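You operate a simulated robot arm through the tools that you are given. There is no shell and no other tool. Be economical: measure what you need, move in short steps, check, and stop when the job is done.

Carry out the task below with a simulated robot arm. There is one attempt and no reset: what you move stays moved.

## Task
Take the steel cup and leave it on the teal bar on the top of the island bench. Take the yellow card from the top of the island bench and put it on top of the blue carton there. Put the glossy round chocolate in the steel pan. Put the white card from the top of the island bench on the counter beside the cool well. Put the short log mould on the grey sheet. Take the short bar mould and leave it on the blue sheet. Put one of the white filters from the high shelf over the bench on the orange sheet. Open the cooler cover. The order is free. Set down upright: yellow card, white card, white filter.

It is judged by the outcome, as a careful person would: the job done as asked, and still so three seconds after it is handed in. It fails if anything else is knocked over, pushed out of place, dropped, spilled or broken. Lids that push on must go on centred and level and be pressed home; caps that screw on are set level and turned clockwise until they are tight. Flat cloth is picked up by pressing the open fingertips on it (5 to 10 N) and closing them slowly along it; thin cloth reads only 2 to 8 mm in the jaws.

## Robot
A 7-joint arm with a two-finger parallel gripper on a trunk, on a base that drives. Base frame: it is fixed to the floor where the robot stands at the start and does not move with it; the origin is under the middle of the robot, x ahead of it, y to its left, z up; the surface under the hand at the start is at about z = 0.8. Units: m, degrees, N and s.
Its first joint turns from -166.0 to 166.0 degrees. Places, roughly: blue carton [1, -0.5, 0.75]; blue sheet (19x15x1 cm) [-1.2, -1.7, 0.9]; cooler cover [0.6, -5.1, 0.9]; counter beside the cool well [-1, -1.3, 0.9]; glossy round chocolate (3x3x2 cm) [1, 0.1, 0.8]; grey sheet (19x15x1 cm) [-1.3, -1.3, 0.9]; orange sheet (19x15x1 cm) [-1.3, -1.5, 0.9]; short bar mould (9x6x3 cm) [-1, 1.3, 0.5]; short log mould (9x6x3 cm) [-0.6, 1.4, 0.5]; steel cup (6x6x6 cm) [0.8, -0.2, 0.8]; steel pan [2.75, -3, 0.25]; teal bar [1, -0.25, 0.75]; white card [0.75, -0.25, 0.75]; white filter [1.75, 2, 1.75]; yellow card [0.75, 0, 0.75]. Payload 3.43 kg.
The TCP is the grasp point between the finger pads, 0.03 m short of the fingertips. In the tool frame z runs along the fingers and y along their closing line. Largest opening 0.094 m; finger width 0.028, thickness 0.01; the body of the gripper, 0.05 by 0.096 m, starts 0.055 m behind the TCP.
Orientation is that of the tool frame in the base frame, as a unit quaternion [x, y, z, w]. With the fingers straight down and closing along the base's y, the tool's x points along the base's -x, its y along +y and its z along -z.

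## Interface
- The arm moves only by the tool apply_moves. Its argument "motion" is a list of rows, each an object (a shift or turn left out is 0, a gripper value left out holds the last) with "linear": the shift along the tool's x, y, z in mm, a list of three; "rotation": the turn, a rotation vector about the tool's x, y, z in degrees, a list of three; "gripper": the gripper command, from -1 (fully open) to 1 (shut), values between in proportion. In form: [{"linear": [tx, ty, tz], "rotation": [rx, ry, rz], "gripper": gripper}, ...]. A call has 1 to 20 rows; each row shifts and turns the commanded pose from where the row before left it, along the tool's axes as they then stand. Each row takes 0.2 s and may step no farther than 0.05 m and 8.6 degrees from the row before; otherwise, or with a gripper value out of range, the whole call is refused. A pose out of reach is approached as far as the arm can. The call stops where the force on the tool passes 40 N (or 10 N more than at its start, if that is more) or the arm is blocked; 0.2 s more then pass. Each finger travels about 0.045 m/s and halts on what it meets, pressing with about 44 N; the grip force reading is that of the motor and also rises with nothing between the fingers. The clock runs only during rows and for 0.2 s after the last one: add rows that do not move to give the fingers time. The reply holds the time, the measured pose of the TCP, the force on the tool along the base axes, the opening and the grip force, in the units named above and with some noise, with the torque about the TCP (base axes, N m) and any sound that the robot's microphone picked up.
- Cameras (640 x 400 px; columns grow to the right, rows downward): "scene" is now at [0.5019, 0.138, 1.2828]; the picture's right is [-0.68, -0.73, 0.00], its down [-0.49, 0.45, -0.75] and it looks along [0.55, -0.51, -0.66] (base axes); focal length 274 px, centre (320, 200). "wrist" rides on the gripper at [0.076, 0.014, -0.103] in the tool frame; the picture's right is [-0.18, 0.98, 0.00], its down [-0.75, -0.14, -0.64] and it looks along [-0.63, -0.12, 0.77] (tool axes); focal length 243 px, centre (320, 200). There is no depth. A picture from a camera that has moved, and an enlarged one, comes with that camera's place and axes in the base frame and with its lens.
- get_image(camera): a new picture of that camera. It takes no simulated time.
- slide_trunk(by): slides the trunk up (or, below 0, down) by that many m; the arm and the scene camera ride with it, the base frame stays. It gives what a move gives, with no picture.
- base_move(legs): drives the robot by 1 to 6 legs, each [ahead, left, turn to the left] in m, m and degrees, along the robot's own axes; the way and the turn of a leg run together, so that a leg with both is an arc; at most 1.5 m and 180 degrees a leg. The arm and the cameras ride along, it lands a little off, and it stops where it bumps. It gives what a move gives.
- head_to(pan, tilt): turns the head with the scene camera to pan (to the left, within 103 degrees either way) and tilt (down, from -29 to 69), counted from straight ahead of the robot. It gives what a move gives.
- zoom(camera, box): a new picture of the part [left, top, right, bottom] of that camera's present view, enlarged. It takes no simulated time.
- job_done(): hands the job in; it is judged then, once.

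Work in short steps. Places have to be worked out from the pictures, the camera data and where the tool is seen: move nearer, look again, correct. Check each grasp and each placing, and mend what went wrong. You have 217 turns and 202 pictures in all, those below and enlarged ones among them. Open the gripper and draw the arm clear of the work before you hand the job in, unless the task says otherwise; then end with one line.

The tools are called after "Call:" by a JSON object that holds its "api" and its "payload". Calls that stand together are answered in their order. apply_moves: Moves the arm, as the interface text tells. Its arguments: {"type":"object","properties":{"motion":{"type":"array","items":{"type":"object","properties":{"linear":{"type":"array","items":{"type":"number"}},"rotation":{"type":"array","items":{"type":"number"}},"gripper":{"type":"number"}}}}},"required":["motion"]} The other tools are called the same way: slide_trunk (by) slides the trunk up or down; base_move (legs) drives the base; head_to (pan, tilt) turns the head that bears the scene camera; get_image (camera) takes a picture; zoom (camera, box) takes an enlarged picture of a part of a camera's view; job_done () hands the job in.

At the start:

```text
clock: 0.0
eef_pos: [0.6532, 0.0304, 1.077]
tcp_rot: [0.0, 1.0, 0.001, 0.001]
force: [0.0, 0.9, -0.3]
moment: [-0.03, 0.0, -0.02]
gripper_width: 0.094
finger_force: 0.0
trunk travel left (down, up): [-0.35, 0.26]
robot x, y, heading: [0.0014, -0.0006, 0.2]
head pan, tilt: [-43.1, 41.6]
```

scene: 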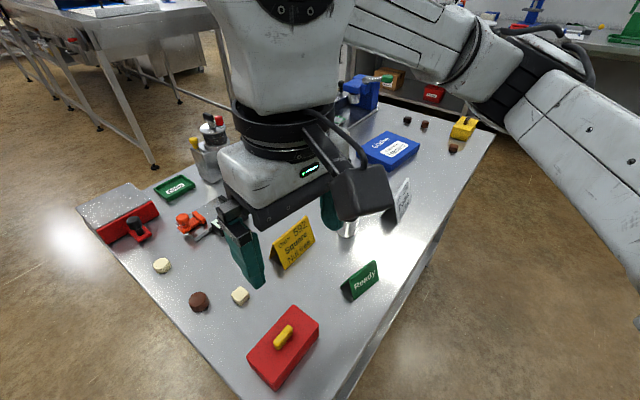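
wrist: 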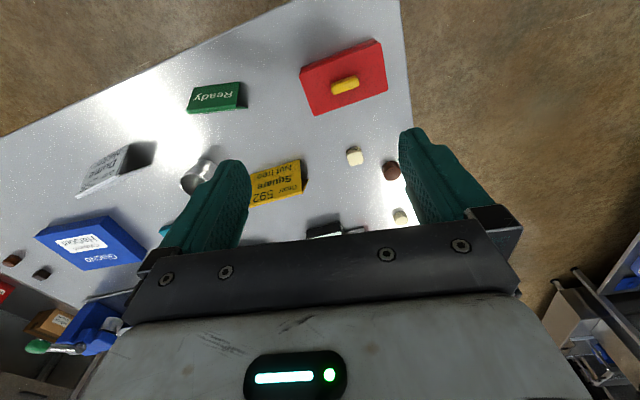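

I start by looking over the bench from the head at a few angles.

Call:
{"api": "head_to", "payload": {"pan": 0, "tilt": 45}}

Call:
{"api": "get_image", "payload": {"camera": "scene"}}

Call:
{"api": "zoom", "payload": {"camera": "wrist", "box": [0, 60, 420, 320]}}

```text
clock: 1.1
eef_pos: [0.6553, 0.03, 1.0777]
tcp_rot: [0.0, 1.0, 0.001, -0.001]
force: [-0.3, 0.5, 0.4]
moment: [0.01, -0.02, -0.01]
gripper_width: 0.0938
finger_force: 0.0
trunk travel left (down, up): [-0.35, 0.26]
robot x, y, heading: [0.0018, -0.0017, -0.1]
head pan, tilt: [0.0, 45.0]
```

```text
199 pictures are left
camera scene: at [0.522, 0.1952, 1.2779], right [0.0, -1.0, 0.0], down [-0.71, 0.0, -0.71], along [0.71, 0.0, -0.71], focal length 274 px, centre (320, 200)
```

scene: 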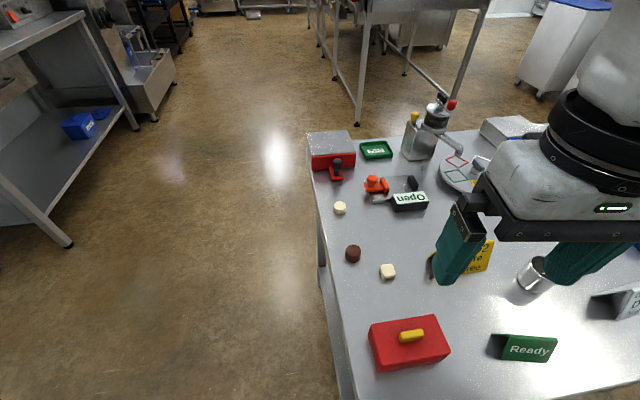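

```text
1.52 times, centred on (210, 190) of wrist
camera zoom: at [0.5779, 0.0447, 1.18], right [0.18, 0.98, 0.0], down [0.75, -0.14, 0.64], along [0.63, -0.12, -0.77], focal length 370 px, centre (488, 215)
```

zoom: 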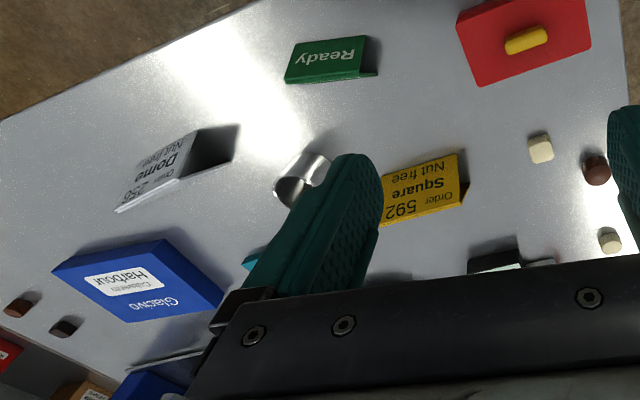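

I move the hand aside to the left and up for a clear view of the bench.

Call:
{"api": "apply_moves", "payload": {"motion": [{"linear": [0, 40, -20]}, {"linear": [0, 45, -20]}, {"linear": [0, 45, -20]}, {"linear": [0, 45, -20]}, {"linear": [0, 45, -20]}, {"linear": [0, 45, 0]}, {"linear": [0, 45, 0]}, {"linear": [0, 45, 0]}]}}

Call:
{"api": "head_to", "payload": {"pan": -20, "tilt": 45}}

Call:
{"api": "get_image", "payload": {"camera": "scene"}}

Call:
{"api": "zoom", "payload": {"camera": "scene", "box": [160, 100, 400, 250]}}

Call:
{"api": "zoom", "payload": {"camera": "scene", "box": [340, 100, 640, 290]}}

```text
clock: 2.9
eef_pos: [0.654, 0.3857, 1.1798]
tcp_rot: [0.0, 1.0, 0.001, 0.0]
force: [0.0, -1.2, -0.3]
moment: [0.02, -0.02, 0.04]
gripper_width: 0.0941
finger_force: 0.1
trunk travel left (down, up): [-0.35, 0.26]
robot x, y, heading: [0.004, 0.0015, 0.1]
head pan, tilt: [0.0, 45.0]
```

```text
clock: 3.7
eef_pos: [0.6534, 0.3844, 1.1783]
tcp_rot: [0.0, 1.0, 0.001, 0.0]
force: [-0.7, -0.3, -0.2]
moment: [-0.01, 0.03, 0.0]
gripper_width: 0.0939
finger_force: 0.0
trunk travel left (down, up): [-0.35, 0.26]
robot x, y, heading: [-0.003, -0.003, 0.0]
head pan, tilt: [-20.0, 45.0]
```

```text
197 pictures are left
camera scene: at [0.5171, 0.1677, 1.2779], right [-0.34, -0.94, 0.0], down [-0.66, 0.24, -0.71], along [0.66, -0.24, -0.71], focal length 274 px, centre (320, 200)
```

scene: 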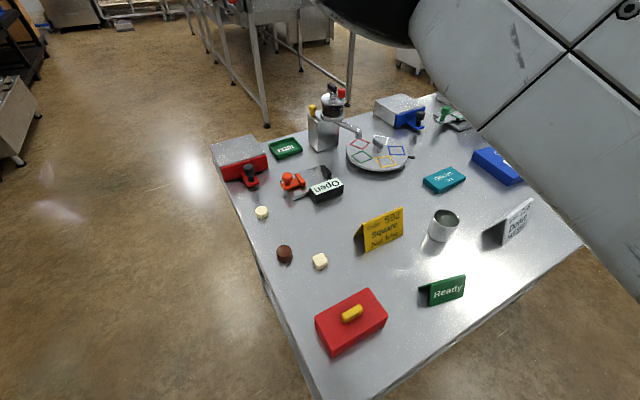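

```text
2.67 times, centred on (280, 175) of scene
camera zoom: at [0.5171, 0.1677, 1.2779], right [-0.34, -0.94, 0.0], down [-0.66, 0.24, -0.71], along [0.66, -0.24, -0.71], focal length 732 px, centre (427, 267)
```

zoom: 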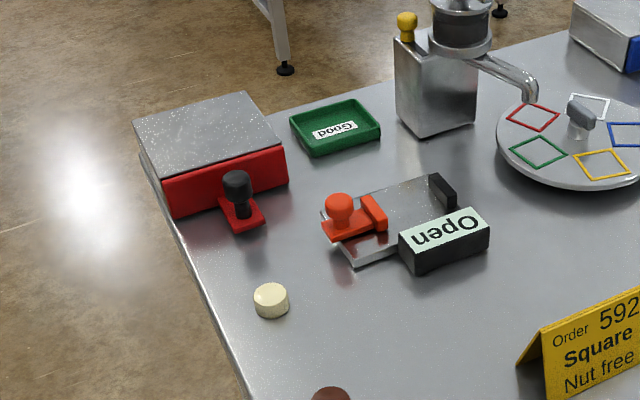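

```text
2.11 times, centred on (490, 195) of scene
camera zoom: at [0.5171, 0.1677, 1.2779], right [-0.34, -0.94, 0.0], down [-0.66, 0.24, -0.71], along [0.66, -0.24, -0.71], focal length 578 px, centre (-38, 210)
```

zoom: 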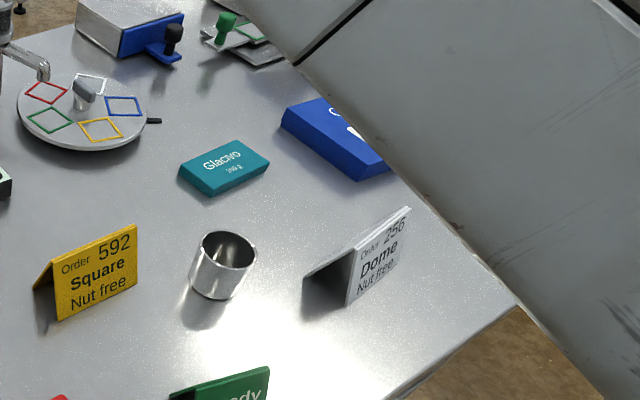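

Now zoom on the near chocolates.

Call:
{"api": "zoom", "payload": {"camera": "scene", "box": [240, 200, 340, 280]}}

Call:
{"api": "head_to", "payload": {"pan": -45, "tilt": 30}}

Call:
{"api": "get_image", "payload": {"camera": "scene"}}

Call:
{"api": "get_image", "payload": {"camera": "wrist"}}

```text
5.00 times, centred on (290, 240) of scene
camera zoom: at [0.5171, 0.1677, 1.2779], right [-0.34, -0.94, 0.0], down [-0.66, 0.24, -0.71], along [0.66, -0.24, -0.71], focal length 1372 px, centre (470, 0)
```

zoom: 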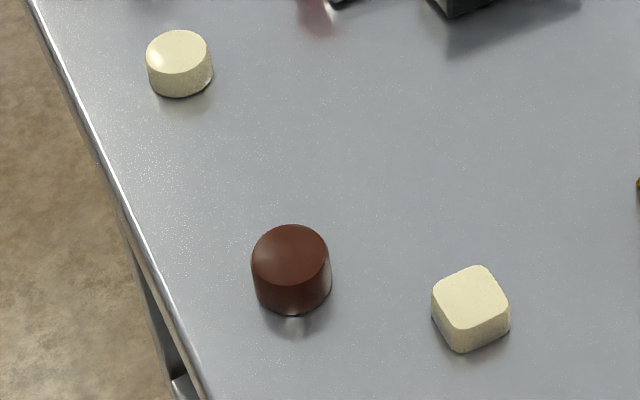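

```text
clock: 4.6
eef_pos: [0.6529, 0.3863, 1.1794]
tcp_rot: [0.0, 1.0, 0.001, 0.0]
force: [1.1, -0.6, -0.7]
moment: [0.01, 0.01, 0.01]
gripper_width: 0.094
finger_force: 0.1
trunk travel left (down, up): [-0.35, 0.26]
robot x, y, heading: [0.0004, -0.0029, 0.2]
head pan, tilt: [-45.0, 30.0]
```

```text
193 pictures are left
camera scene: at [0.5047, 0.1315, 1.3005], right [-0.71, -0.71, 0.0], down [-0.35, 0.35, -0.87], along [0.61, -0.61, -0.5], focal length 274 px, centre (320, 200)
```

scene: 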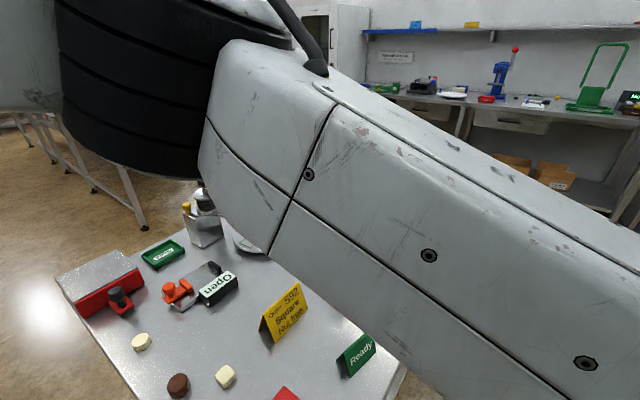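

```text
192 pictures are left
camera wrist: at [0.5769, 0.3994, 1.2821], right [0.18, 0.98, 0.0], down [0.75, -0.14, 0.64], along [0.63, -0.12, -0.77], focal length 243 px, centre (320, 200)
```

wrist: 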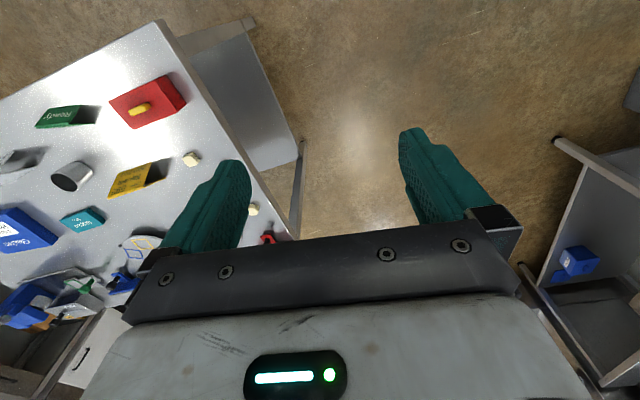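

Brown and pale round pieces need distinguishing (gloss); I bring the wrist camera over them.

Call:
{"api": "apply_moves", "payload": {"motion": [{"linear": [0, -45, 30]}, {"linear": [0, -45, 30]}, {"linear": [0, -45, 30]}, {"linear": [0, -45, 30]}, {"linear": [0, -45, 30]}, {"linear": [0, -25, 0]}, {"linear": [0, 0, 0]}]}}

Call:
{"api": "get_image", "payload": {"camera": "wrist"}}

Call:
{"api": "zoom", "payload": {"camera": "wrist", "box": [240, 80, 440, 240]}}

```text
refused: row 1 steps farther than a row can; nothing moved
```

```text
191 pictures are left
camera wrist: at [0.5769, 0.3994, 1.2821], right [0.18, 0.98, 0.0], down [0.75, -0.14, 0.64], along [0.63, -0.12, -0.77], focal length 243 px, centre (320, 200)
```

wrist: 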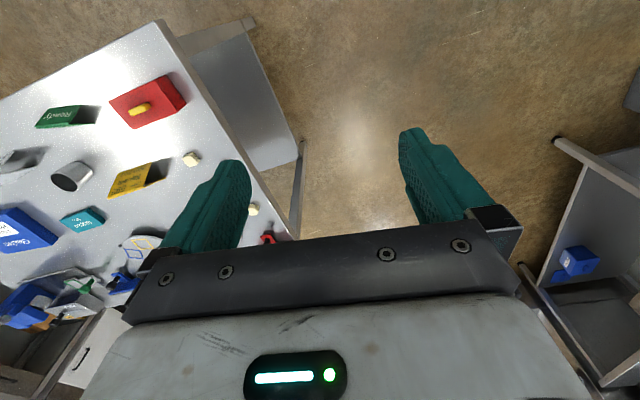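

```text
2.50 times, centred on (340, 160) of wrist
camera zoom: at [0.5769, 0.3994, 1.2821], right [0.18, 0.98, 0.0], down [0.75, -0.14, 0.64], along [0.63, -0.12, -0.77], focal length 606 px, centre (270, 300)
```

zoom: 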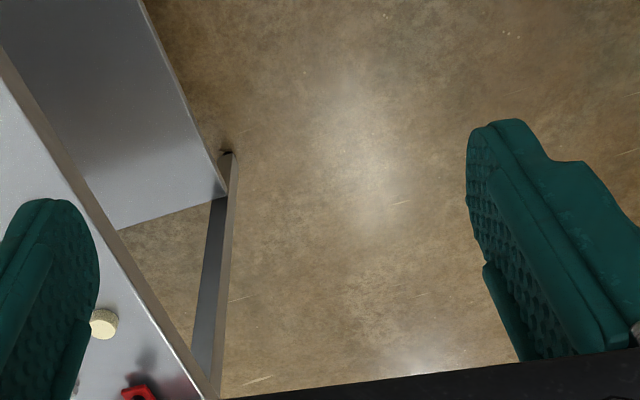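

Step limit 50 mm total; retry with smaller steps.

Call:
{"api": "apply_moves", "payload": {"motion": [{"linear": [0, -40, 25]}, {"linear": [0, -40, 25]}, {"linear": [0, -40, 25]}, {"linear": [0, -40, 25]}, {"linear": [0, -40, 25]}, {"linear": [0, -35, 25]}, {"linear": [0, 0, 0]}]}}

Call:
{"api": "get_image", "payload": {"camera": "wrist"}}

Call:
{"api": "zoom", "payload": {"camera": "wrist", "box": [240, 80, 440, 240]}}

```text
clock: 6.2
eef_pos: [0.656, 0.15, 1.021]
tcp_rot: [0.0, 1.0, -0.001, 0.0]
force: [-0.3, 0.7, 0.1]
moment: [0.01, -0.02, 0.03]
gripper_width: 0.0939
finger_force: 0.1
trunk travel left (down, up): [-0.35, 0.26]
robot x, y, heading: [-0.0031, 0.0012, 0.1]
head pan, tilt: [-45.0, 30.0]
```

```text
189 pictures are left
camera wrist: at [0.5801, 0.1641, 1.1236], right [0.18, 0.98, 0.0], down [0.75, -0.14, 0.64], along [0.63, -0.12, -0.77], focal length 243 px, centre (320, 200)
```

wrist: 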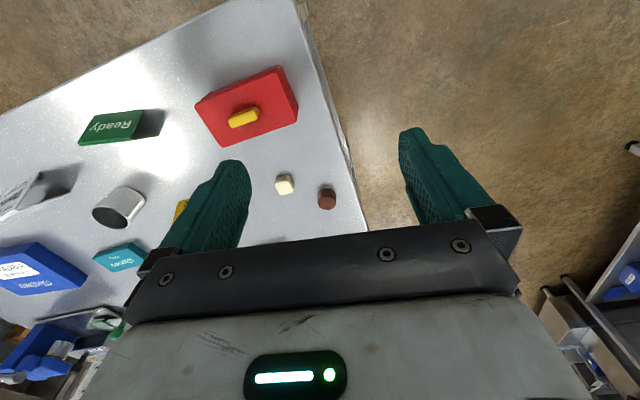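

```text
2.50 times, centred on (340, 160) of wrist
camera zoom: at [0.5801, 0.1641, 1.1236], right [0.18, 0.98, 0.0], down [0.75, -0.14, 0.64], along [0.63, -0.12, -0.77], focal length 606 px, centre (270, 300)
```

zoom: 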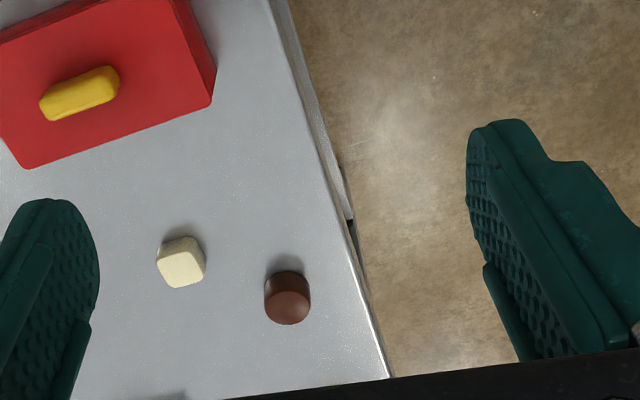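

Move forward to bring both round pieces into the wrist view.

Call:
{"api": "apply_moves", "payload": {"motion": [{"linear": [-45, 0, 0]}, {"linear": [-45, 0, 0]}, {"linear": [-45, 0, 0]}, {"linear": [0, 0, 0]}]}}

Call:
{"api": "get_image", "payload": {"camera": "wrist"}}

Call:
{"api": "zoom", "payload": {"camera": "wrist", "box": [240, 80, 440, 240]}}

```text
clock: 7.2
eef_pos: [0.7941, 0.1503, 1.0261]
tcp_rot: [-0.001, 1.0, 0.001, 0.0]
force: [0.3, 0.5, -0.3]
moment: [-0.03, 0.01, -0.03]
gripper_width: 0.0941
finger_force: 0.0
trunk travel left (down, up): [-0.35, 0.26]
robot x, y, heading: [0.0007, 0.0008, 0.0]
head pan, tilt: [-45.0, 30.0]
```

```text
187 pictures are left
camera wrist: at [0.7169, 0.1641, 1.1291], right [0.18, 0.98, 0.0], down [0.75, -0.14, 0.64], along [0.63, -0.12, -0.77], focal length 243 px, centre (320, 200)
```

wrist: 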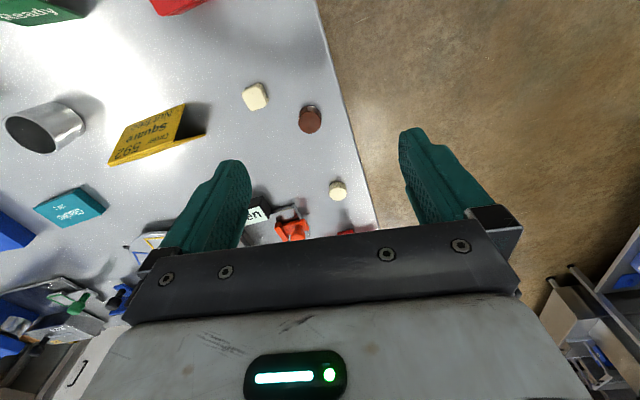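

```text
2.50 times, centred on (340, 160) of wrist
camera zoom: at [0.7169, 0.1641, 1.1291], right [0.18, 0.98, 0.0], down [0.75, -0.14, 0.64], along [0.63, -0.12, -0.77], focal length 606 px, centre (270, 300)
```

zoom: 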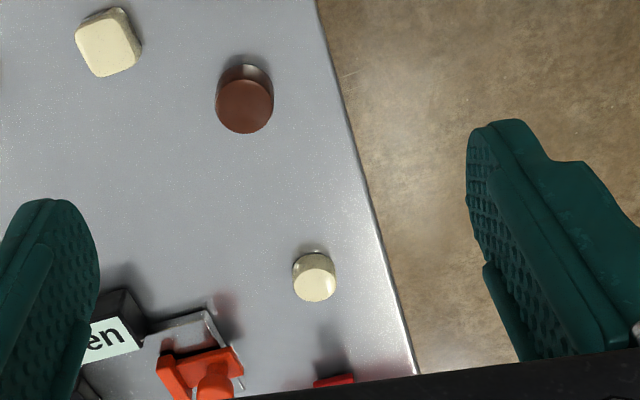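

I compare both pieces from the head camera with stronger zoom.

Call:
{"api": "head_to", "payload": {"pan": -3, "tilt": 50}}

Call:
{"api": "zoom", "payload": {"camera": "scene", "box": [300, 150, 420, 225]}}

Call:
{"api": "zoom", "payload": {"camera": "wrist", "box": [290, 90, 370, 210]}}

```text
clock: 8.3
eef_pos: [0.7937, 0.1504, 1.0265]
tcp_rot: [0.0, 1.0, 0.001, 0.0]
force: [0.2, -0.6, 0.0]
moment: [0.0, -0.03, -0.01]
gripper_width: 0.094
finger_force: 0.1
trunk travel left (down, up): [-0.35, 0.26]
robot x, y, heading: [-0.0003, -0.0039, 0.1]
head pan, tilt: [-3.0, 50.0]
```

```text
5.33 times, centred on (360, 188) of scene
camera zoom: at [0.5176, 0.1912, 1.271], right [-0.05, -1.0, 0.0], down [-0.76, 0.04, -0.64], along [0.64, -0.03, -0.77], focal length 1463 px, centre (107, 267)
```

zoom: 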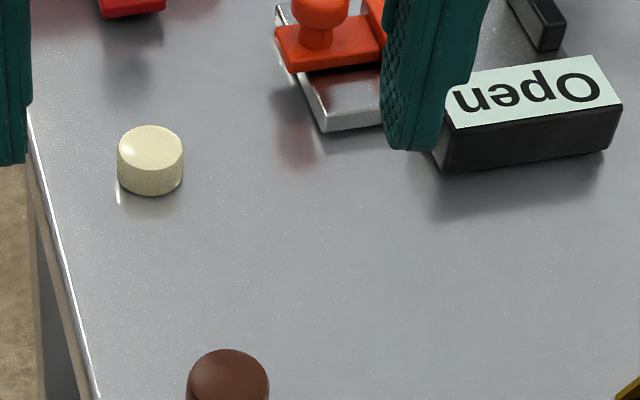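

```text
3.33 times, centred on (330, 150) of wrist
camera zoom: at [0.7164, 0.1642, 1.1292], right [0.18, 0.98, 0.0], down [0.75, -0.14, 0.64], along [0.63, -0.12, -0.77], focal length 809 px, centre (287, 367)
```

zoom: 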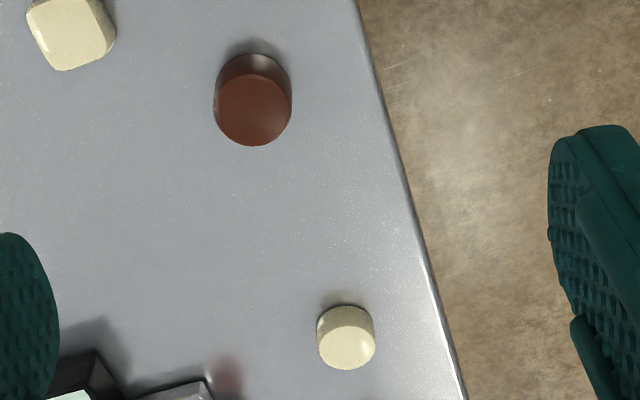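

The pale round piece has the sharp highlight and fits the listed place (≈0.98, 0.145). Next I view the cup, teal bar, carton and cards from the wrist camera.

Call:
{"api": "apply_moves", "payload": {"motion": [{"linear": [15, -45, -5]}, {"linear": [15, -45, -5]}, {"linear": [15, -45, -5]}, {"linear": [15, -45, -5]}, {"linear": [15, -45, -5]}, {"linear": [15, -45, -5]}, {"linear": [0, -45, -5]}, {"linear": [0, 0, 0]}]}}

Call:
{"api": "get_image", "payload": {"camera": "wrist"}}

Call:
{"api": "zoom", "payload": {"camera": "wrist", "box": [160, 20, 480, 240]}}

```text
clock: 10.1
eef_pos: [0.7012, -0.1607, 1.0648]
tcp_rot: [0.0, 1.0, 0.001, 0.0]
force: [0.5, 0.1, -0.5]
moment: [0.04, -0.01, 0.03]
gripper_width: 0.0941
finger_force: 0.0
trunk travel left (down, up): [-0.35, 0.26]
robot x, y, heading: [0.0011, 0.0009, -0.3]
head pan, tilt: [-3.0, 50.0]
```

```text
183 pictures are left
camera wrist: at [0.6254, -0.1483, 1.1671], right [0.18, 0.98, 0.0], down [0.75, -0.14, 0.64], along [0.63, -0.12, -0.77], focal length 243 px, centre (320, 200)
```

wrist: 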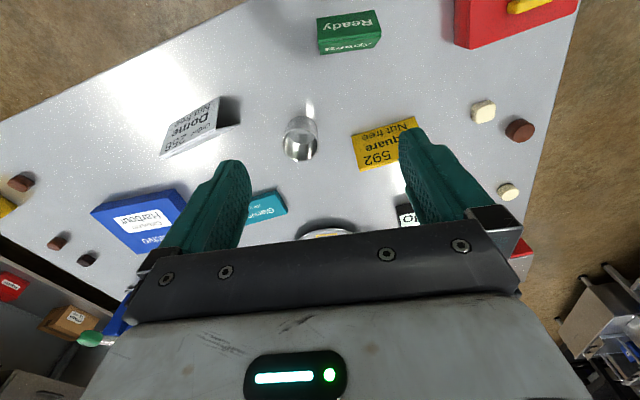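

```text
1.82 times, centred on (320, 130) of wrist
camera zoom: at [0.6254, -0.1483, 1.1671], right [0.18, 0.98, 0.0], down [0.75, -0.14, 0.64], along [0.63, -0.12, -0.77], focal length 441 px, centre (320, 327)
```

zoom: 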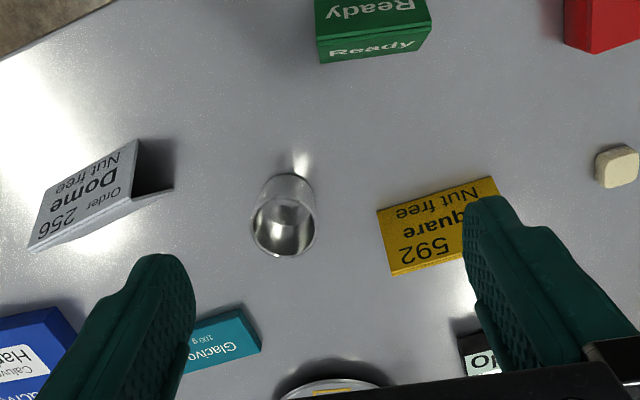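

Table ≈0.78; cup ≈(0.785, −0.209). I go above it with the jaws partly open, and check.

Call:
{"api": "apply_moves", "payload": {"motion": [{"linear": [-40, -24, 10], "gripper": 0.7}, {"linear": [-44, -24, 10]}, {"linear": [0, 0, 45]}, {"linear": [0, 0, 45]}, {"linear": [0, 0, 25], "gripper": -0.7}, {"linear": [0, 0, 0]}, {"linear": [0, 0, 0]}, {"linear": [0, 0, 0]}]}}

Call:
{"api": "get_image", "payload": {"camera": "wrist"}}

```text
refused: row 2 steps farther than a row can; nothing moved
```

```text
181 pictures are left
camera wrist: at [0.6254, -0.1483, 1.1671], right [0.18, 0.98, 0.0], down [0.75, -0.14, 0.64], along [0.63, -0.12, -0.77], focal length 243 px, centre (320, 200)
```

wrist: 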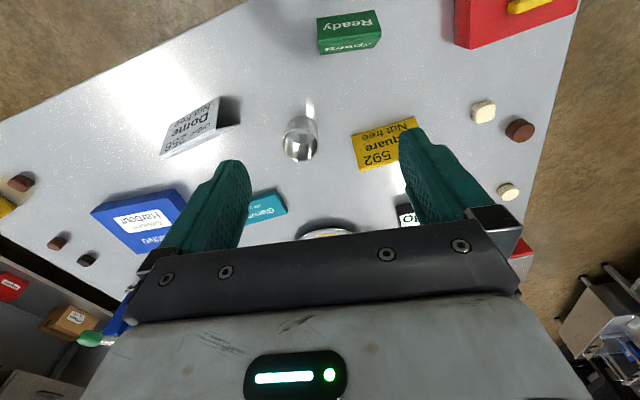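

Split the steps smaller.

Call:
{"api": "apply_moves", "payload": {"motion": [{"linear": [-28, -16, 10], "gripper": -0.6}, {"linear": [-28, -16, 10]}, {"linear": [-28, -16, 10]}, {"linear": [0, 0, 45]}, {"linear": [0, 0, 45]}, {"linear": [0, 0, 15]}, {"linear": [0, 0, 0]}]}}

Call:
{"api": "get_image", "payload": {"camera": "wrist"}}

```text
clock: 11.7
eef_pos: [0.7852, -0.2115, 0.9266]
tcp_rot: [0.0, 1.0, 0.001, 0.0]
force: [0.8, 0.5, -1.0]
moment: [0.03, 0.0, 0.01]
gripper_width: 0.0753
finger_force: 0.0
trunk travel left (down, up): [-0.35, 0.26]
robot x, y, heading: [0.0037, 0.0014, 0.1]
head pan, tilt: [-3.0, 50.0]
```

```text
180 pictures are left
camera wrist: at [0.7085, -0.1972, 1.029], right [0.18, 0.98, 0.0], down [0.75, -0.14, 0.64], along [0.63, -0.12, -0.77], focal length 243 px, centre (320, 200)
```

wrist: 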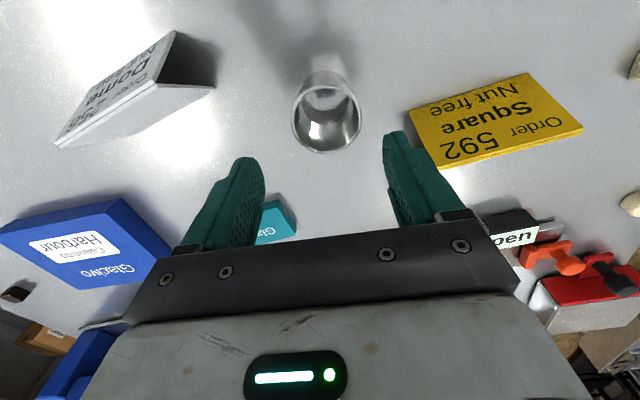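

Cup at (0.781, −0.206). I shift slightly and lower around it.

Call:
{"api": "apply_moves", "payload": {"motion": [{"linear": [4, 5, 20]}, {"linear": [0, 0, 30]}, {"linear": [0, 0, 30]}, {"linear": [0, 0, 20]}, {"linear": [0, 0, 0]}]}}

Call:
{"api": "get_image", "payload": {"camera": "wrist"}}

```text
clock: 12.9
eef_pos: [0.7778, -0.2073, 0.8305]
tcp_rot: [0.0, 1.0, -0.001, 0.001]
force: [-6.2, 0.9, 31.7]
moment: [-0.77, 0.61, -0.24]
gripper_width: 0.0752
finger_force: 0.1
trunk travel left (down, up): [-0.35, 0.26]
robot x, y, heading: [-0.0055, -0.0002, -0.1]
head pan, tilt: [-3.0, 50.0]
```

```text
179 pictures are left
camera wrist: at [0.7016, -0.1931, 0.9326], right [0.18, 0.98, 0.0], down [0.75, -0.14, 0.64], along [0.63, -0.12, -0.77], focal length 243 px, centre (320, 200)
```

wrist: 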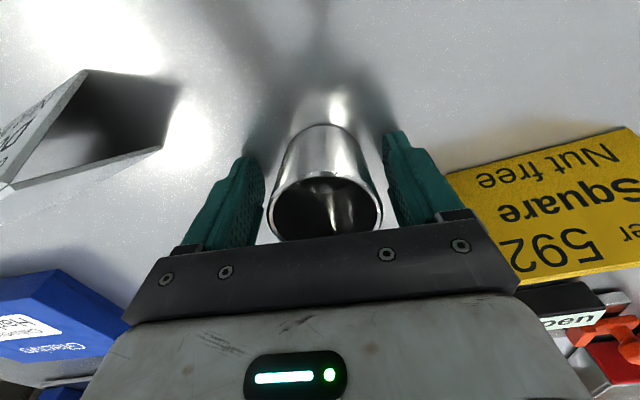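

Fingertips touch the table: table ≈0.80. Lift 6 mm and close on the cup.

Call:
{"api": "apply_moves", "payload": {"motion": [{"linear": [2, 0, -10]}, {"linear": [0, 0, 0], "gripper": 1}, {"linear": [0, 0, 0]}, {"linear": [0, 0, 0]}]}}

Call:
{"api": "apply_moves", "payload": {"motion": [{"linear": [0, 0, -30]}, {"linear": [0, 0, -40]}, {"linear": [0, 0, -40]}, {"linear": [0, 0, -40]}, {"linear": [0, 0, 0]}]}}

Call:
{"api": "get_image", "payload": {"camera": "wrist"}}

```text
clock: 13.9
eef_pos: [0.7774, -0.2058, 0.8356]
tcp_rot: [0.001, 1.0, 0.001, 0.0]
force: [-0.7, 0.4, 0.6]
moment: [0.0, -0.02, -0.04]
gripper_width: 0.0528
finger_force: 43.6
trunk travel left (down, up): [-0.35, 0.26]
robot x, y, heading: [0.0025, 0.0013, 0.1]
head pan, tilt: [-3.0, 50.0]
```

```text
clock: 15.1
eef_pos: [0.778, -0.2074, 0.9919]
tcp_rot: [0.0, 1.0, 0.001, 0.0]
force: [0.5, -0.5, -0.4]
moment: [-0.01, 0.02, -0.01]
gripper_width: 0.0526
finger_force: 44.1
trunk travel left (down, up): [-0.35, 0.26]
robot x, y, heading: [0.0003, -0.0042, 0.2]
head pan, tilt: [-3.0, 50.0]
```

```text
178 pictures are left
camera wrist: at [0.7017, -0.1929, 1.0945], right [0.18, 0.98, 0.0], down [0.75, -0.14, 0.64], along [0.63, -0.12, -0.77], focal length 243 px, centre (320, 200)
```

wrist: 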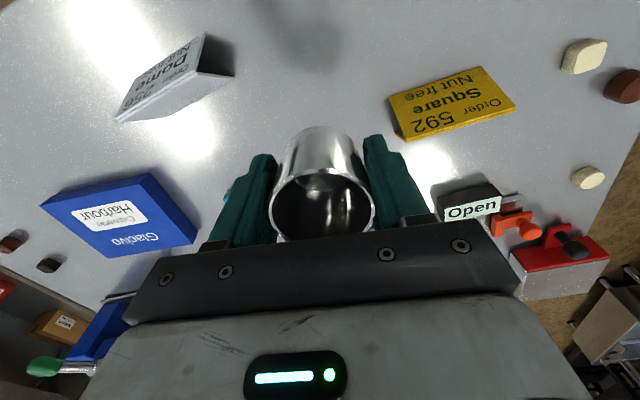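

Cup held (bottom 0.0355 below TCP). I move over the bar area to look down at it.

Call:
{"api": "apply_moves", "payload": {"motion": [{"linear": [-25, -25, -25]}, {"linear": [-25, -25, -25]}, {"linear": [-25, -25, 0]}, {"linear": [-15, -20, 0]}, {"linear": [0, 0, 0]}]}}

Call:
{"api": "get_image", "payload": {"camera": "wrist"}}

Call:
{"api": "zoom", "payload": {"camera": "wrist", "box": [240, 20, 400, 140]}}

```text
clock: 16.3
eef_pos: [0.8204, -0.2513, 1.0337]
tcp_rot: [0.0, 1.0, 0.001, 0.0]
force: [0.6, 0.3, -0.8]
moment: [0.01, 0.0, 0.02]
gripper_width: 0.0527
finger_force: 43.4
out of reach, approached as far as the arm can: row 2, 3, 4
trunk travel left (down, up): [-0.35, 0.26]
robot x, y, heading: [-0.0043, 0.0003, -0.3]
head pan, tilt: [-3.0, 50.0]
```

```text
177 pictures are left
camera wrist: at [0.745, -0.2381, 1.1366], right [0.18, 0.98, 0.0], down [0.75, -0.14, 0.64], along [0.63, -0.12, -0.77], focal length 243 px, centre (320, 200)
```

wrist: 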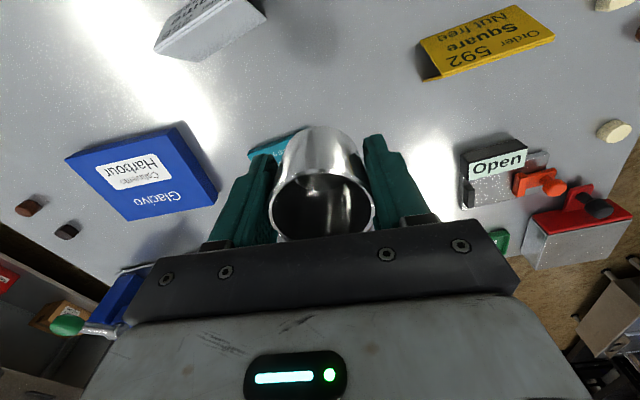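

```text
3.33 times, centred on (320, 80) of wrist
camera zoom: at [0.745, -0.2381, 1.1366], right [0.18, 0.98, 0.0], down [0.75, -0.14, 0.64], along [0.63, -0.12, -0.77], focal length 809 px, centre (320, 600)
```

zoom: 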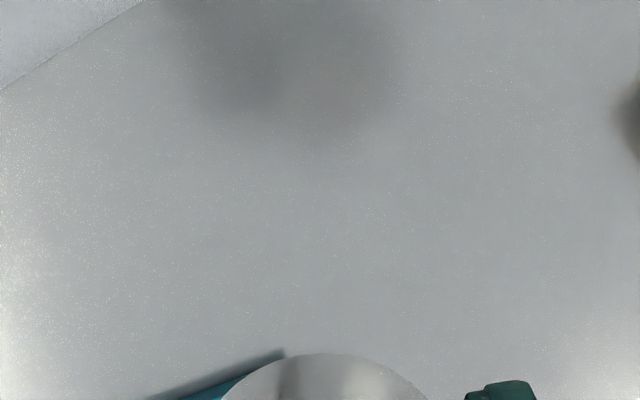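

The bar is at the reach limit; drive the base 0.3 m to the right and look again.

Call:
{"api": "base_move", "payload": {"legs": [[0, -0.3, 0]]}}

Call:
{"api": "head_to", "payload": {"pan": -10, "tilt": 45}}

Call:
{"api": "get_image", "payload": {"camera": "scene"}}

Call:
{"api": "get_image", "payload": {"camera": "wrist"}}

```text
clock: 18.3
eef_pos: [0.8194, -0.5497, 1.0342]
tcp_rot: [0.002, 1.0, 0.001, 0.001]
force: [-0.1, -0.4, -0.1]
moment: [-0.01, 0.03, 0.02]
gripper_width: 0.0526
finger_force: 43.9
trunk travel left (down, up): [-0.35, 0.26]
robot x, y, heading: [0.0007, -0.2975, 0.1]
head pan, tilt: [-3.0, 50.0]
```

```text
clock: 19.0
eef_pos: [0.8202, -0.5502, 1.034]
tcp_rot: [0.001, 1.0, 0.0, -0.001]
force: [0.3, -0.5, -0.7]
moment: [-0.01, -0.03, -0.02]
gripper_width: 0.0526
finger_force: 44.0
trunk travel left (down, up): [-0.35, 0.26]
robot x, y, heading: [-0.0035, -0.2952, -0.1]
head pan, tilt: [-10.0, 45.0]
```

```text
175 pictures are left
camera scene: at [0.5209, -0.1153, 1.2779], right [-0.18, -0.98, 0.0], down [-0.7, 0.12, -0.71], along [0.7, -0.12, -0.71], focal length 274 px, centre (320, 200)
```

scene: 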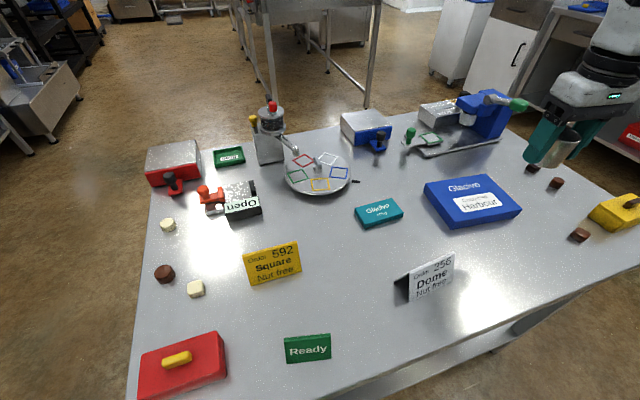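

```text
174 pictures are left
camera wrist: at [0.7438, -0.5352, 1.1366], right [0.19, 0.98, 0.0], down [0.75, -0.14, 0.64], along [0.63, -0.12, -0.77], focal length 243 px, centre (320, 200)
```

wrist: 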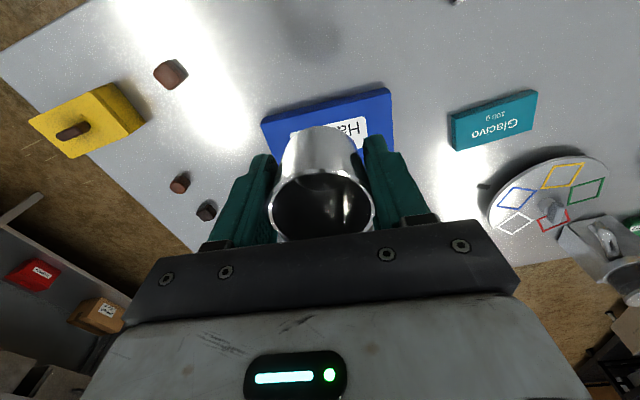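

Good clear view. Zoom on the teal bar and the carton.

Call:
{"api": "zoom", "payload": {"camera": "scene", "box": [340, 160, 540, 285]}}

Call:
{"api": "zoom", "payload": {"camera": "scene", "box": [230, 220, 480, 380]}}

Call:
{"api": "zoom", "payload": {"camera": "wrist", "box": [420, 60, 580, 160]}}

```text
3.20 times, centred on (440, 222) of scene
camera zoom: at [0.5209, -0.1153, 1.2779], right [-0.18, -0.98, 0.0], down [-0.7, 0.12, -0.71], along [0.7, -0.12, -0.71], focal length 878 px, centre (-64, 128)
```

zoom: 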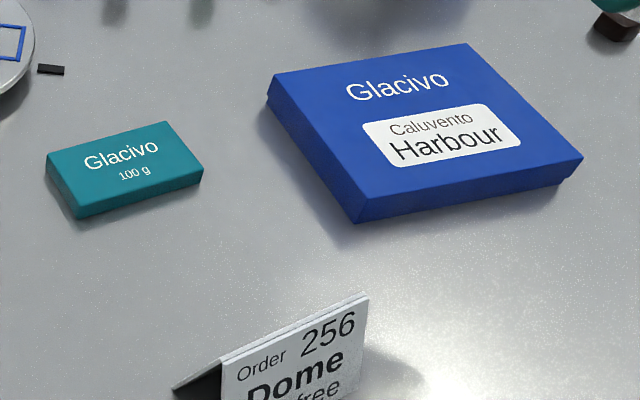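

```text
2.50 times, centred on (355, 300) of scene
camera zoom: at [0.5209, -0.1153, 1.2779], right [-0.18, -0.98, 0.0], down [-0.7, 0.12, -0.71], along [0.7, -0.12, -0.71], focal length 686 px, centre (232, -50)
```

zoom: 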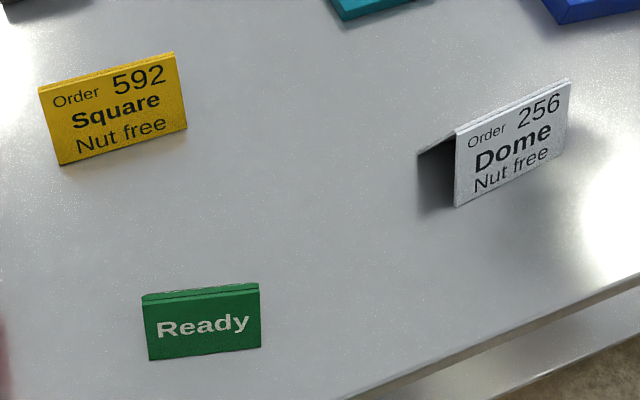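

```text
4.00 times, centred on (500, 110) of wrist
camera zoom: at [0.7438, -0.5352, 1.1366], right [0.19, 0.98, 0.0], down [0.75, -0.14, 0.64], along [0.63, -0.12, -0.77], focal length 970 px, centre (-400, 560)
```

zoom: 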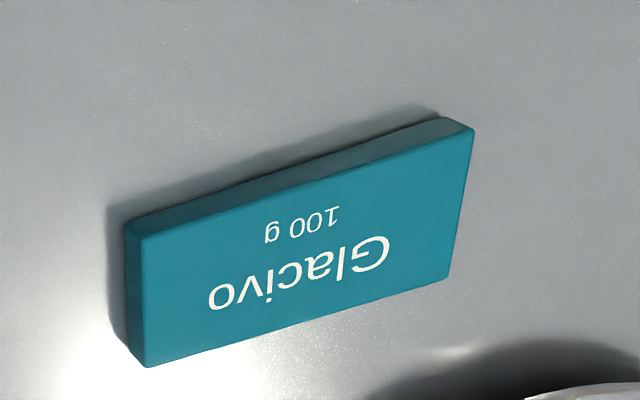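

Bar top centre ≈(0.916, −0.324), top ≈0.82. I carry the cup over it.

Call:
{"api": "apply_moves", "payload": {"motion": [{"linear": [0, 45, 0]}, {"linear": [0, 45, 0]}, {"linear": [0, 45, 0]}, {"linear": [0, 45, 0]}, {"linear": [0, 45, 0]}, {"linear": [-40, 0, 20]}, {"linear": [-40, 0, 20]}, {"linear": [-17, 0, 40]}, {"linear": [0, 0, 40]}, {"linear": [0, 0, 20]}, {"linear": [0, 0, 0]}]}}

Call:
{"api": "get_image", "payload": {"camera": "wrist"}}

Call:
{"api": "get_image", "payload": {"camera": "scene"}}

```text
clock: 21.4
eef_pos: [0.9164, -0.3237, 0.8945]
tcp_rot: [0.0, 1.0, 0.001, 0.0]
force: [0.2, -0.3, -0.5]
moment: [-0.04, -0.03, 0.0]
gripper_width: 0.0527
finger_force: 44.0
trunk travel left (down, up): [-0.35, 0.26]
robot x, y, heading: [0.0002, -0.2933, -0.0]
head pan, tilt: [-10.0, 45.0]
```

```text
170 pictures are left
camera wrist: at [0.8394, -0.3094, 0.9968], right [0.19, 0.98, 0.0], down [0.75, -0.14, 0.64], along [0.63, -0.12, -0.77], focal length 243 px, centre (320, 200)
```

wrist: 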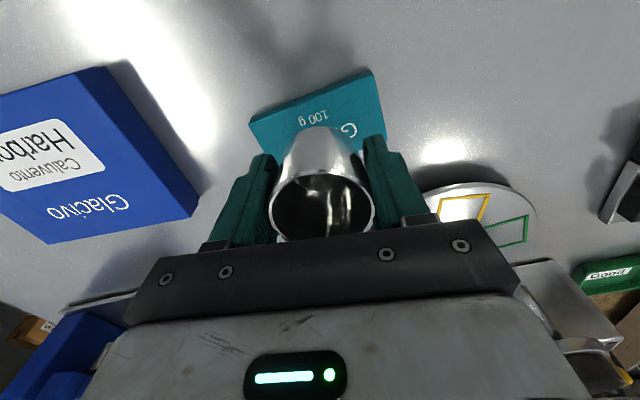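

```text
169 pictures are left
camera scene: at [0.521, -0.1152, 1.2779], right [-0.18, -0.98, 0.0], down [-0.7, 0.13, -0.71], along [0.7, -0.12, -0.71], focal length 274 px, centre (320, 200)
```

scene: 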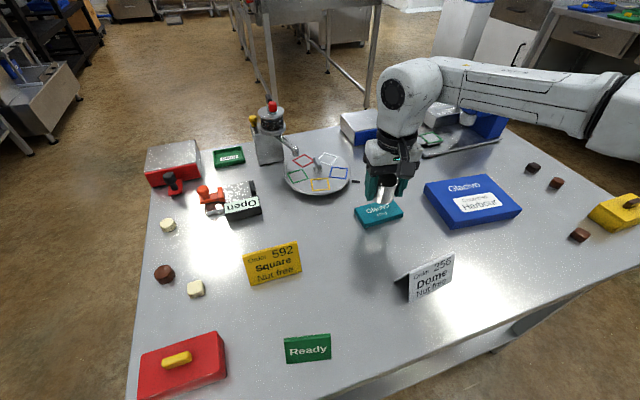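

Aligned; lower toward contact.

Call:
{"api": "apply_moves", "payload": {"motion": [{"linear": [0, 0, 20]}, {"linear": [0, 0, 12]}, {"linear": [0, 0, 3]}, {"linear": [0, 0, 2]}, {"linear": [0, 0, 0]}]}}

Call:
{"api": "zoom", "payload": {"camera": "scene", "box": [330, 150, 430, 240]}}

```text
clock: 22.6
eef_pos: [0.9183, -0.3249, 0.856]
tcp_rot: [0.001, 1.0, 0.001, 0.0]
force: [-0.3, -0.1, -0.4]
moment: [-0.01, 0.0, 0.01]
gripper_width: 0.0529
finger_force: 44.4
trunk travel left (down, up): [-0.35, 0.26]
robot x, y, heading: [0.0008, -0.2943, -0.4]
head pan, tilt: [-10.0, 45.0]
```

```text
4.44 times, centred on (380, 195) of scene
camera zoom: at [0.5209, -0.1152, 1.2779], right [-0.18, -0.98, 0.0], down [-0.7, 0.13, -0.71], along [0.7, -0.12, -0.71], focal length 1220 px, centre (53, 222)
```

zoom: 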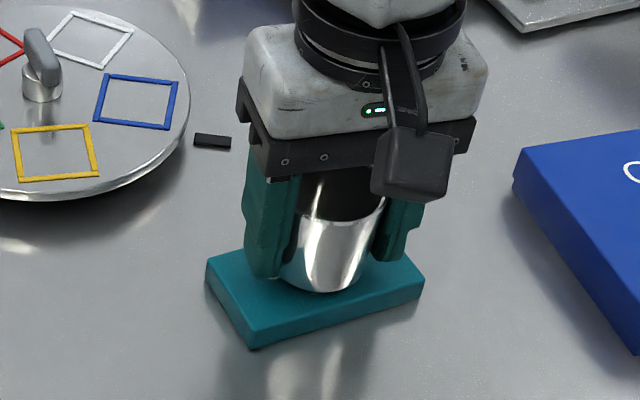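

Well centred. Lower in small steps until contact.

Call:
{"api": "apply_moves", "payload": {"motion": [{"linear": [0, 3, 2]}, {"linear": [0, 0, 2]}, {"linear": [0, 0, 2]}, {"linear": [0, 0, 0]}]}}

```text
clock: 23.6
eef_pos: [0.9173, -0.3227, 0.8521]
tcp_rot: [0.001, 1.0, 0.001, 0.0]
force: [-0.9, 0.5, 3.0]
moment: [-0.02, 0.01, 0.01]
gripper_width: 0.0527
finger_force: 44.0
trunk travel left (down, up): [-0.35, 0.26]
robot x, y, heading: [-0.0005, -0.2949, -0.2]
head pan, tilt: [-10.0, 45.0]
```

Contact (3 N). Release and rise.

Call:
{"api": "apply_moves", "payload": {"motion": [{"gripper": 0.2}, {"gripper": -0.1}, {"gripper": -0.4}, {"gripper": -0.8}, {}, {}]}}

Call:
{"api": "apply_moves", "payload": {"motion": [{"linear": [0, 0, -30]}, {"linear": [0, 0, -40]}, {"linear": [0, 0, -40]}, {"linear": [0, 0, -40]}, {"linear": [0, 45, 0]}, {"linear": [0, 45, 0]}, {"linear": [20, 45, 0]}, {}]}}

Call:
{"api": "get_image", "payload": {"camera": "scene"}}

Call:
{"api": "zoom", "payload": {"camera": "scene", "box": [330, 140, 430, 240]}}

```text
clock: 25.0
eef_pos: [0.9175, -0.3217, 0.8519]
tcp_rot: [0.002, 1.0, 0.001, 0.0]
force: [-0.4, -0.3, -0.2]
moment: [-0.01, 0.03, -0.03]
gripper_width: 0.0846
finger_force: 0.0
trunk travel left (down, up): [-0.35, 0.26]
robot x, y, heading: [0.0014, -0.2954, -0.3]
head pan, tilt: [-10.0, 45.0]
```

```text
clock: 26.8
eef_pos: [0.8983, -0.1877, 1.0003]
tcp_rot: [0.001, 1.0, 0.001, 0.0]
force: [0.2, 0.5, -0.1]
moment: [-0.01, -0.01, 0.0]
gripper_width: 0.0847
finger_force: 0.1
trunk travel left (down, up): [-0.35, 0.26]
robot x, y, heading: [0.0024, -0.2939, -0.4]
head pan, tilt: [-10.0, 45.0]
```

```text
167 pictures are left
camera scene: at [0.5209, -0.1151, 1.2779], right [-0.18, -0.98, 0.0], down [-0.7, 0.12, -0.71], along [0.7, -0.12, -0.71], focal length 274 px, centre (320, 200)
```

scene: 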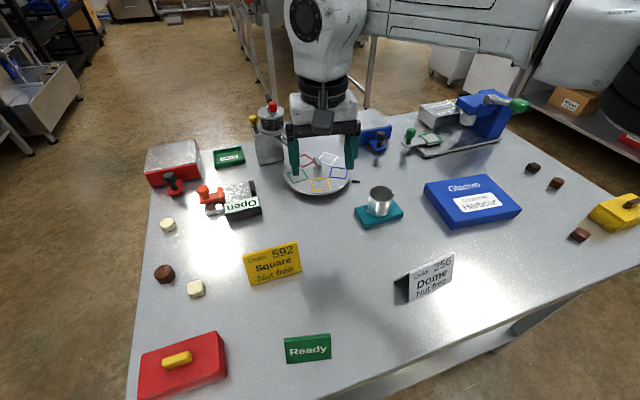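

```text
4.00 times, centred on (380, 190) of scene
camera zoom: at [0.5209, -0.1151, 1.2779], right [-0.18, -0.98, 0.0], down [-0.7, 0.12, -0.71], along [0.7, -0.12, -0.71], focal length 1098 px, centre (80, 240)
```

zoom: 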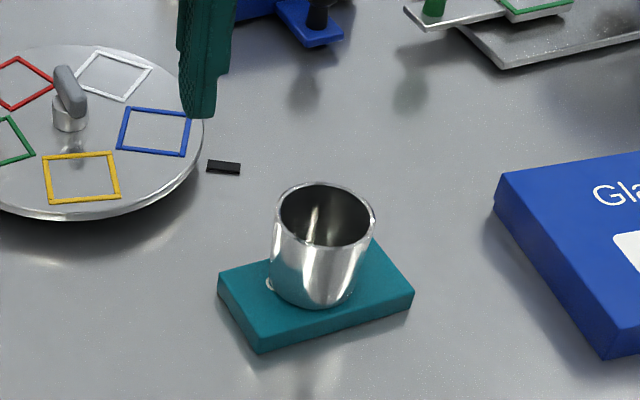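

Cup stands on the bar. Next the yellow tent card: ridge centre ≈(0.818, −0.078), ridge along y turned ~10°, half base ~2 cm, height ~7 cm. I move over it and turn the hand 80° so the jaws close across the ridge.

Call:
{"api": "apply_moves", "payload": {"motion": [{"linear": [20, 27, -10]}, {"linear": [20, 27, -10]}, {"linear": [20, 27, -10]}, {"linear": [20, 27, 0]}, {"rotation": [0, 0, 8]}, {"rotation": [0, 0, 8]}, {"rotation": [0, 0, 8]}, {"rotation": [0, 0, 8]}, {"rotation": [0, 0, 8]}, {"rotation": [0, 0, 8]}, {"rotation": [0, 0, 8]}, {"rotation": [0, 0, 8]}, {"rotation": [0, 0, 8]}, {"rotation": [0, 0, 8]}, {}]}}

Call:
{"api": "get_image", "payload": {"camera": "wrist"}}

Call:
{"api": "get_image", "payload": {"camera": "scene"}}

```text
clock: 30.0
eef_pos: [0.8184, -0.0782, 1.0305]
tcp_rot: [0.645, 0.764, 0.0, 0.0]
force: [0.3, 0.1, -0.7]
moment: [0.0, 0.01, 0.03]
gripper_width: 0.0847
finger_force: 0.1
trunk travel left (down, up): [-0.35, 0.26]
robot x, y, heading: [-0.0026, -0.2962, -0.5]
head pan, tilt: [-10.0, 45.0]
```

```text
165 pictures are left
camera wrist: at [0.8194, -0.0008, 1.1331], right [1.0, -0.02, 0.0], down [-0.01, -0.77, 0.64], along [-0.01, -0.64, -0.77], focal length 243 px, centre (320, 200)
```

wrist: 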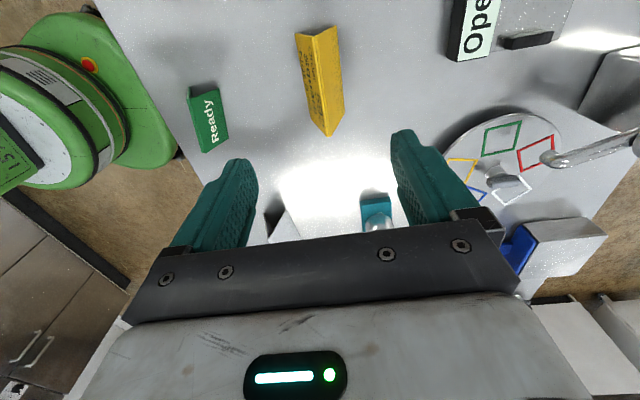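

```text
164 pictures are left
camera scene: at [0.5209, -0.1152, 1.2779], right [-0.18, -0.98, 0.0], down [-0.7, 0.12, -0.71], along [0.7, -0.13, -0.71], focal length 274 px, centre (320, 200)
```

scene: 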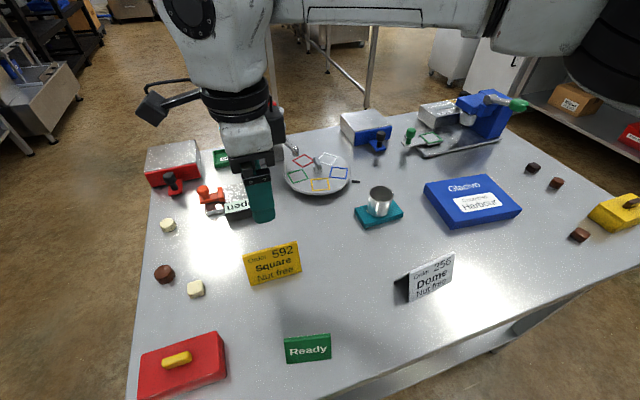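

Call:
{"api": "zoom", "payload": {"camera": "wrist", "box": [240, 10, 400, 150]}}

```text
2.86 times, centred on (320, 80) of wrist
camera zoom: at [0.8194, -0.0008, 1.1331], right [1.0, -0.02, 0.0], down [-0.01, -0.77, 0.64], along [-0.01, -0.64, -0.77], focal length 693 px, centre (320, 543)
```

zoom: 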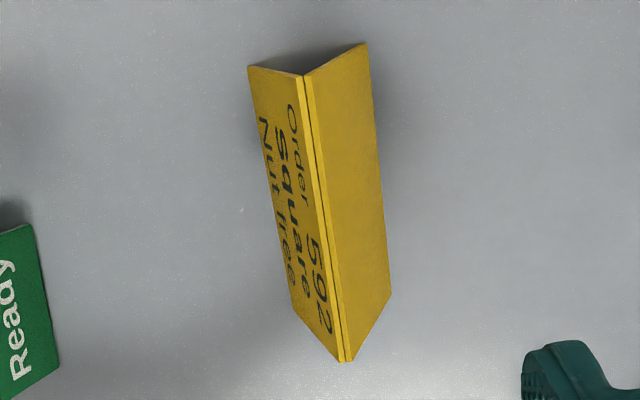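

Ridge centre (0.821, −0.076). Lower astride the ridge.

Call:
{"api": "apply_moves", "payload": {"motion": [{"linear": [2, 3, 40]}, {"linear": [0, 0, 40]}, {"linear": [0, 0, 40]}, {"linear": [0, 0, 30]}, {"linear": [0, 0, 12]}, {}]}}

Call:
{"api": "get_image", "payload": {"camera": "wrist"}}

Call:
{"api": "zoom", "payload": {"camera": "scene", "box": [210, 180, 350, 300]}}

```text
clock: 31.4
eef_pos: [0.8228, -0.0763, 0.8684]
tcp_rot: [0.644, 0.765, 0.0, 0.0]
force: [0.3, 0.0, -0.3]
moment: [-0.01, 0.0, -0.02]
gripper_width: 0.0847
finger_force: 0.0
trunk travel left (down, up): [-0.35, 0.26]
robot x, y, heading: [0.0022, -0.293, -0.5]
head pan, tilt: [-10.0, 45.0]
```

```text
162 pictures are left
camera wrist: at [0.8227, 0.0009, 0.9707], right [1.0, -0.01, 0.0], down [-0.01, -0.77, 0.64], along [-0.01, -0.64, -0.77], focal length 243 px, centre (320, 200)
```

wrist: 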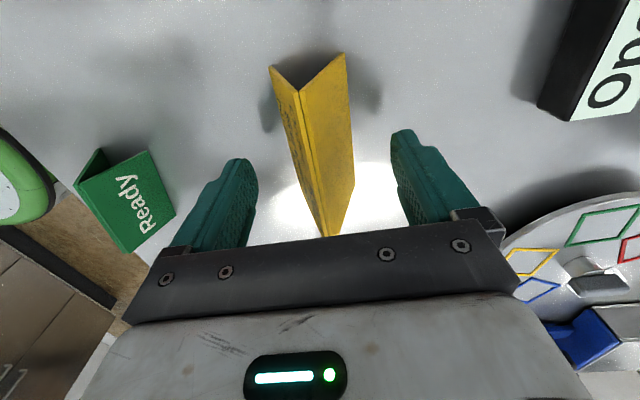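

```text
3.33 times, centred on (280, 240) of scene
camera zoom: at [0.5209, -0.1151, 1.2779], right [-0.18, -0.98, 0.0], down [-0.7, 0.12, -0.71], along [0.7, -0.13, -0.71], focal length 915 px, centre (453, 67)
```

zoom: 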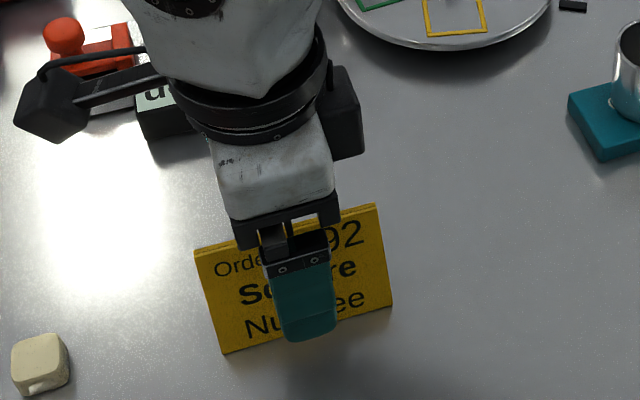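

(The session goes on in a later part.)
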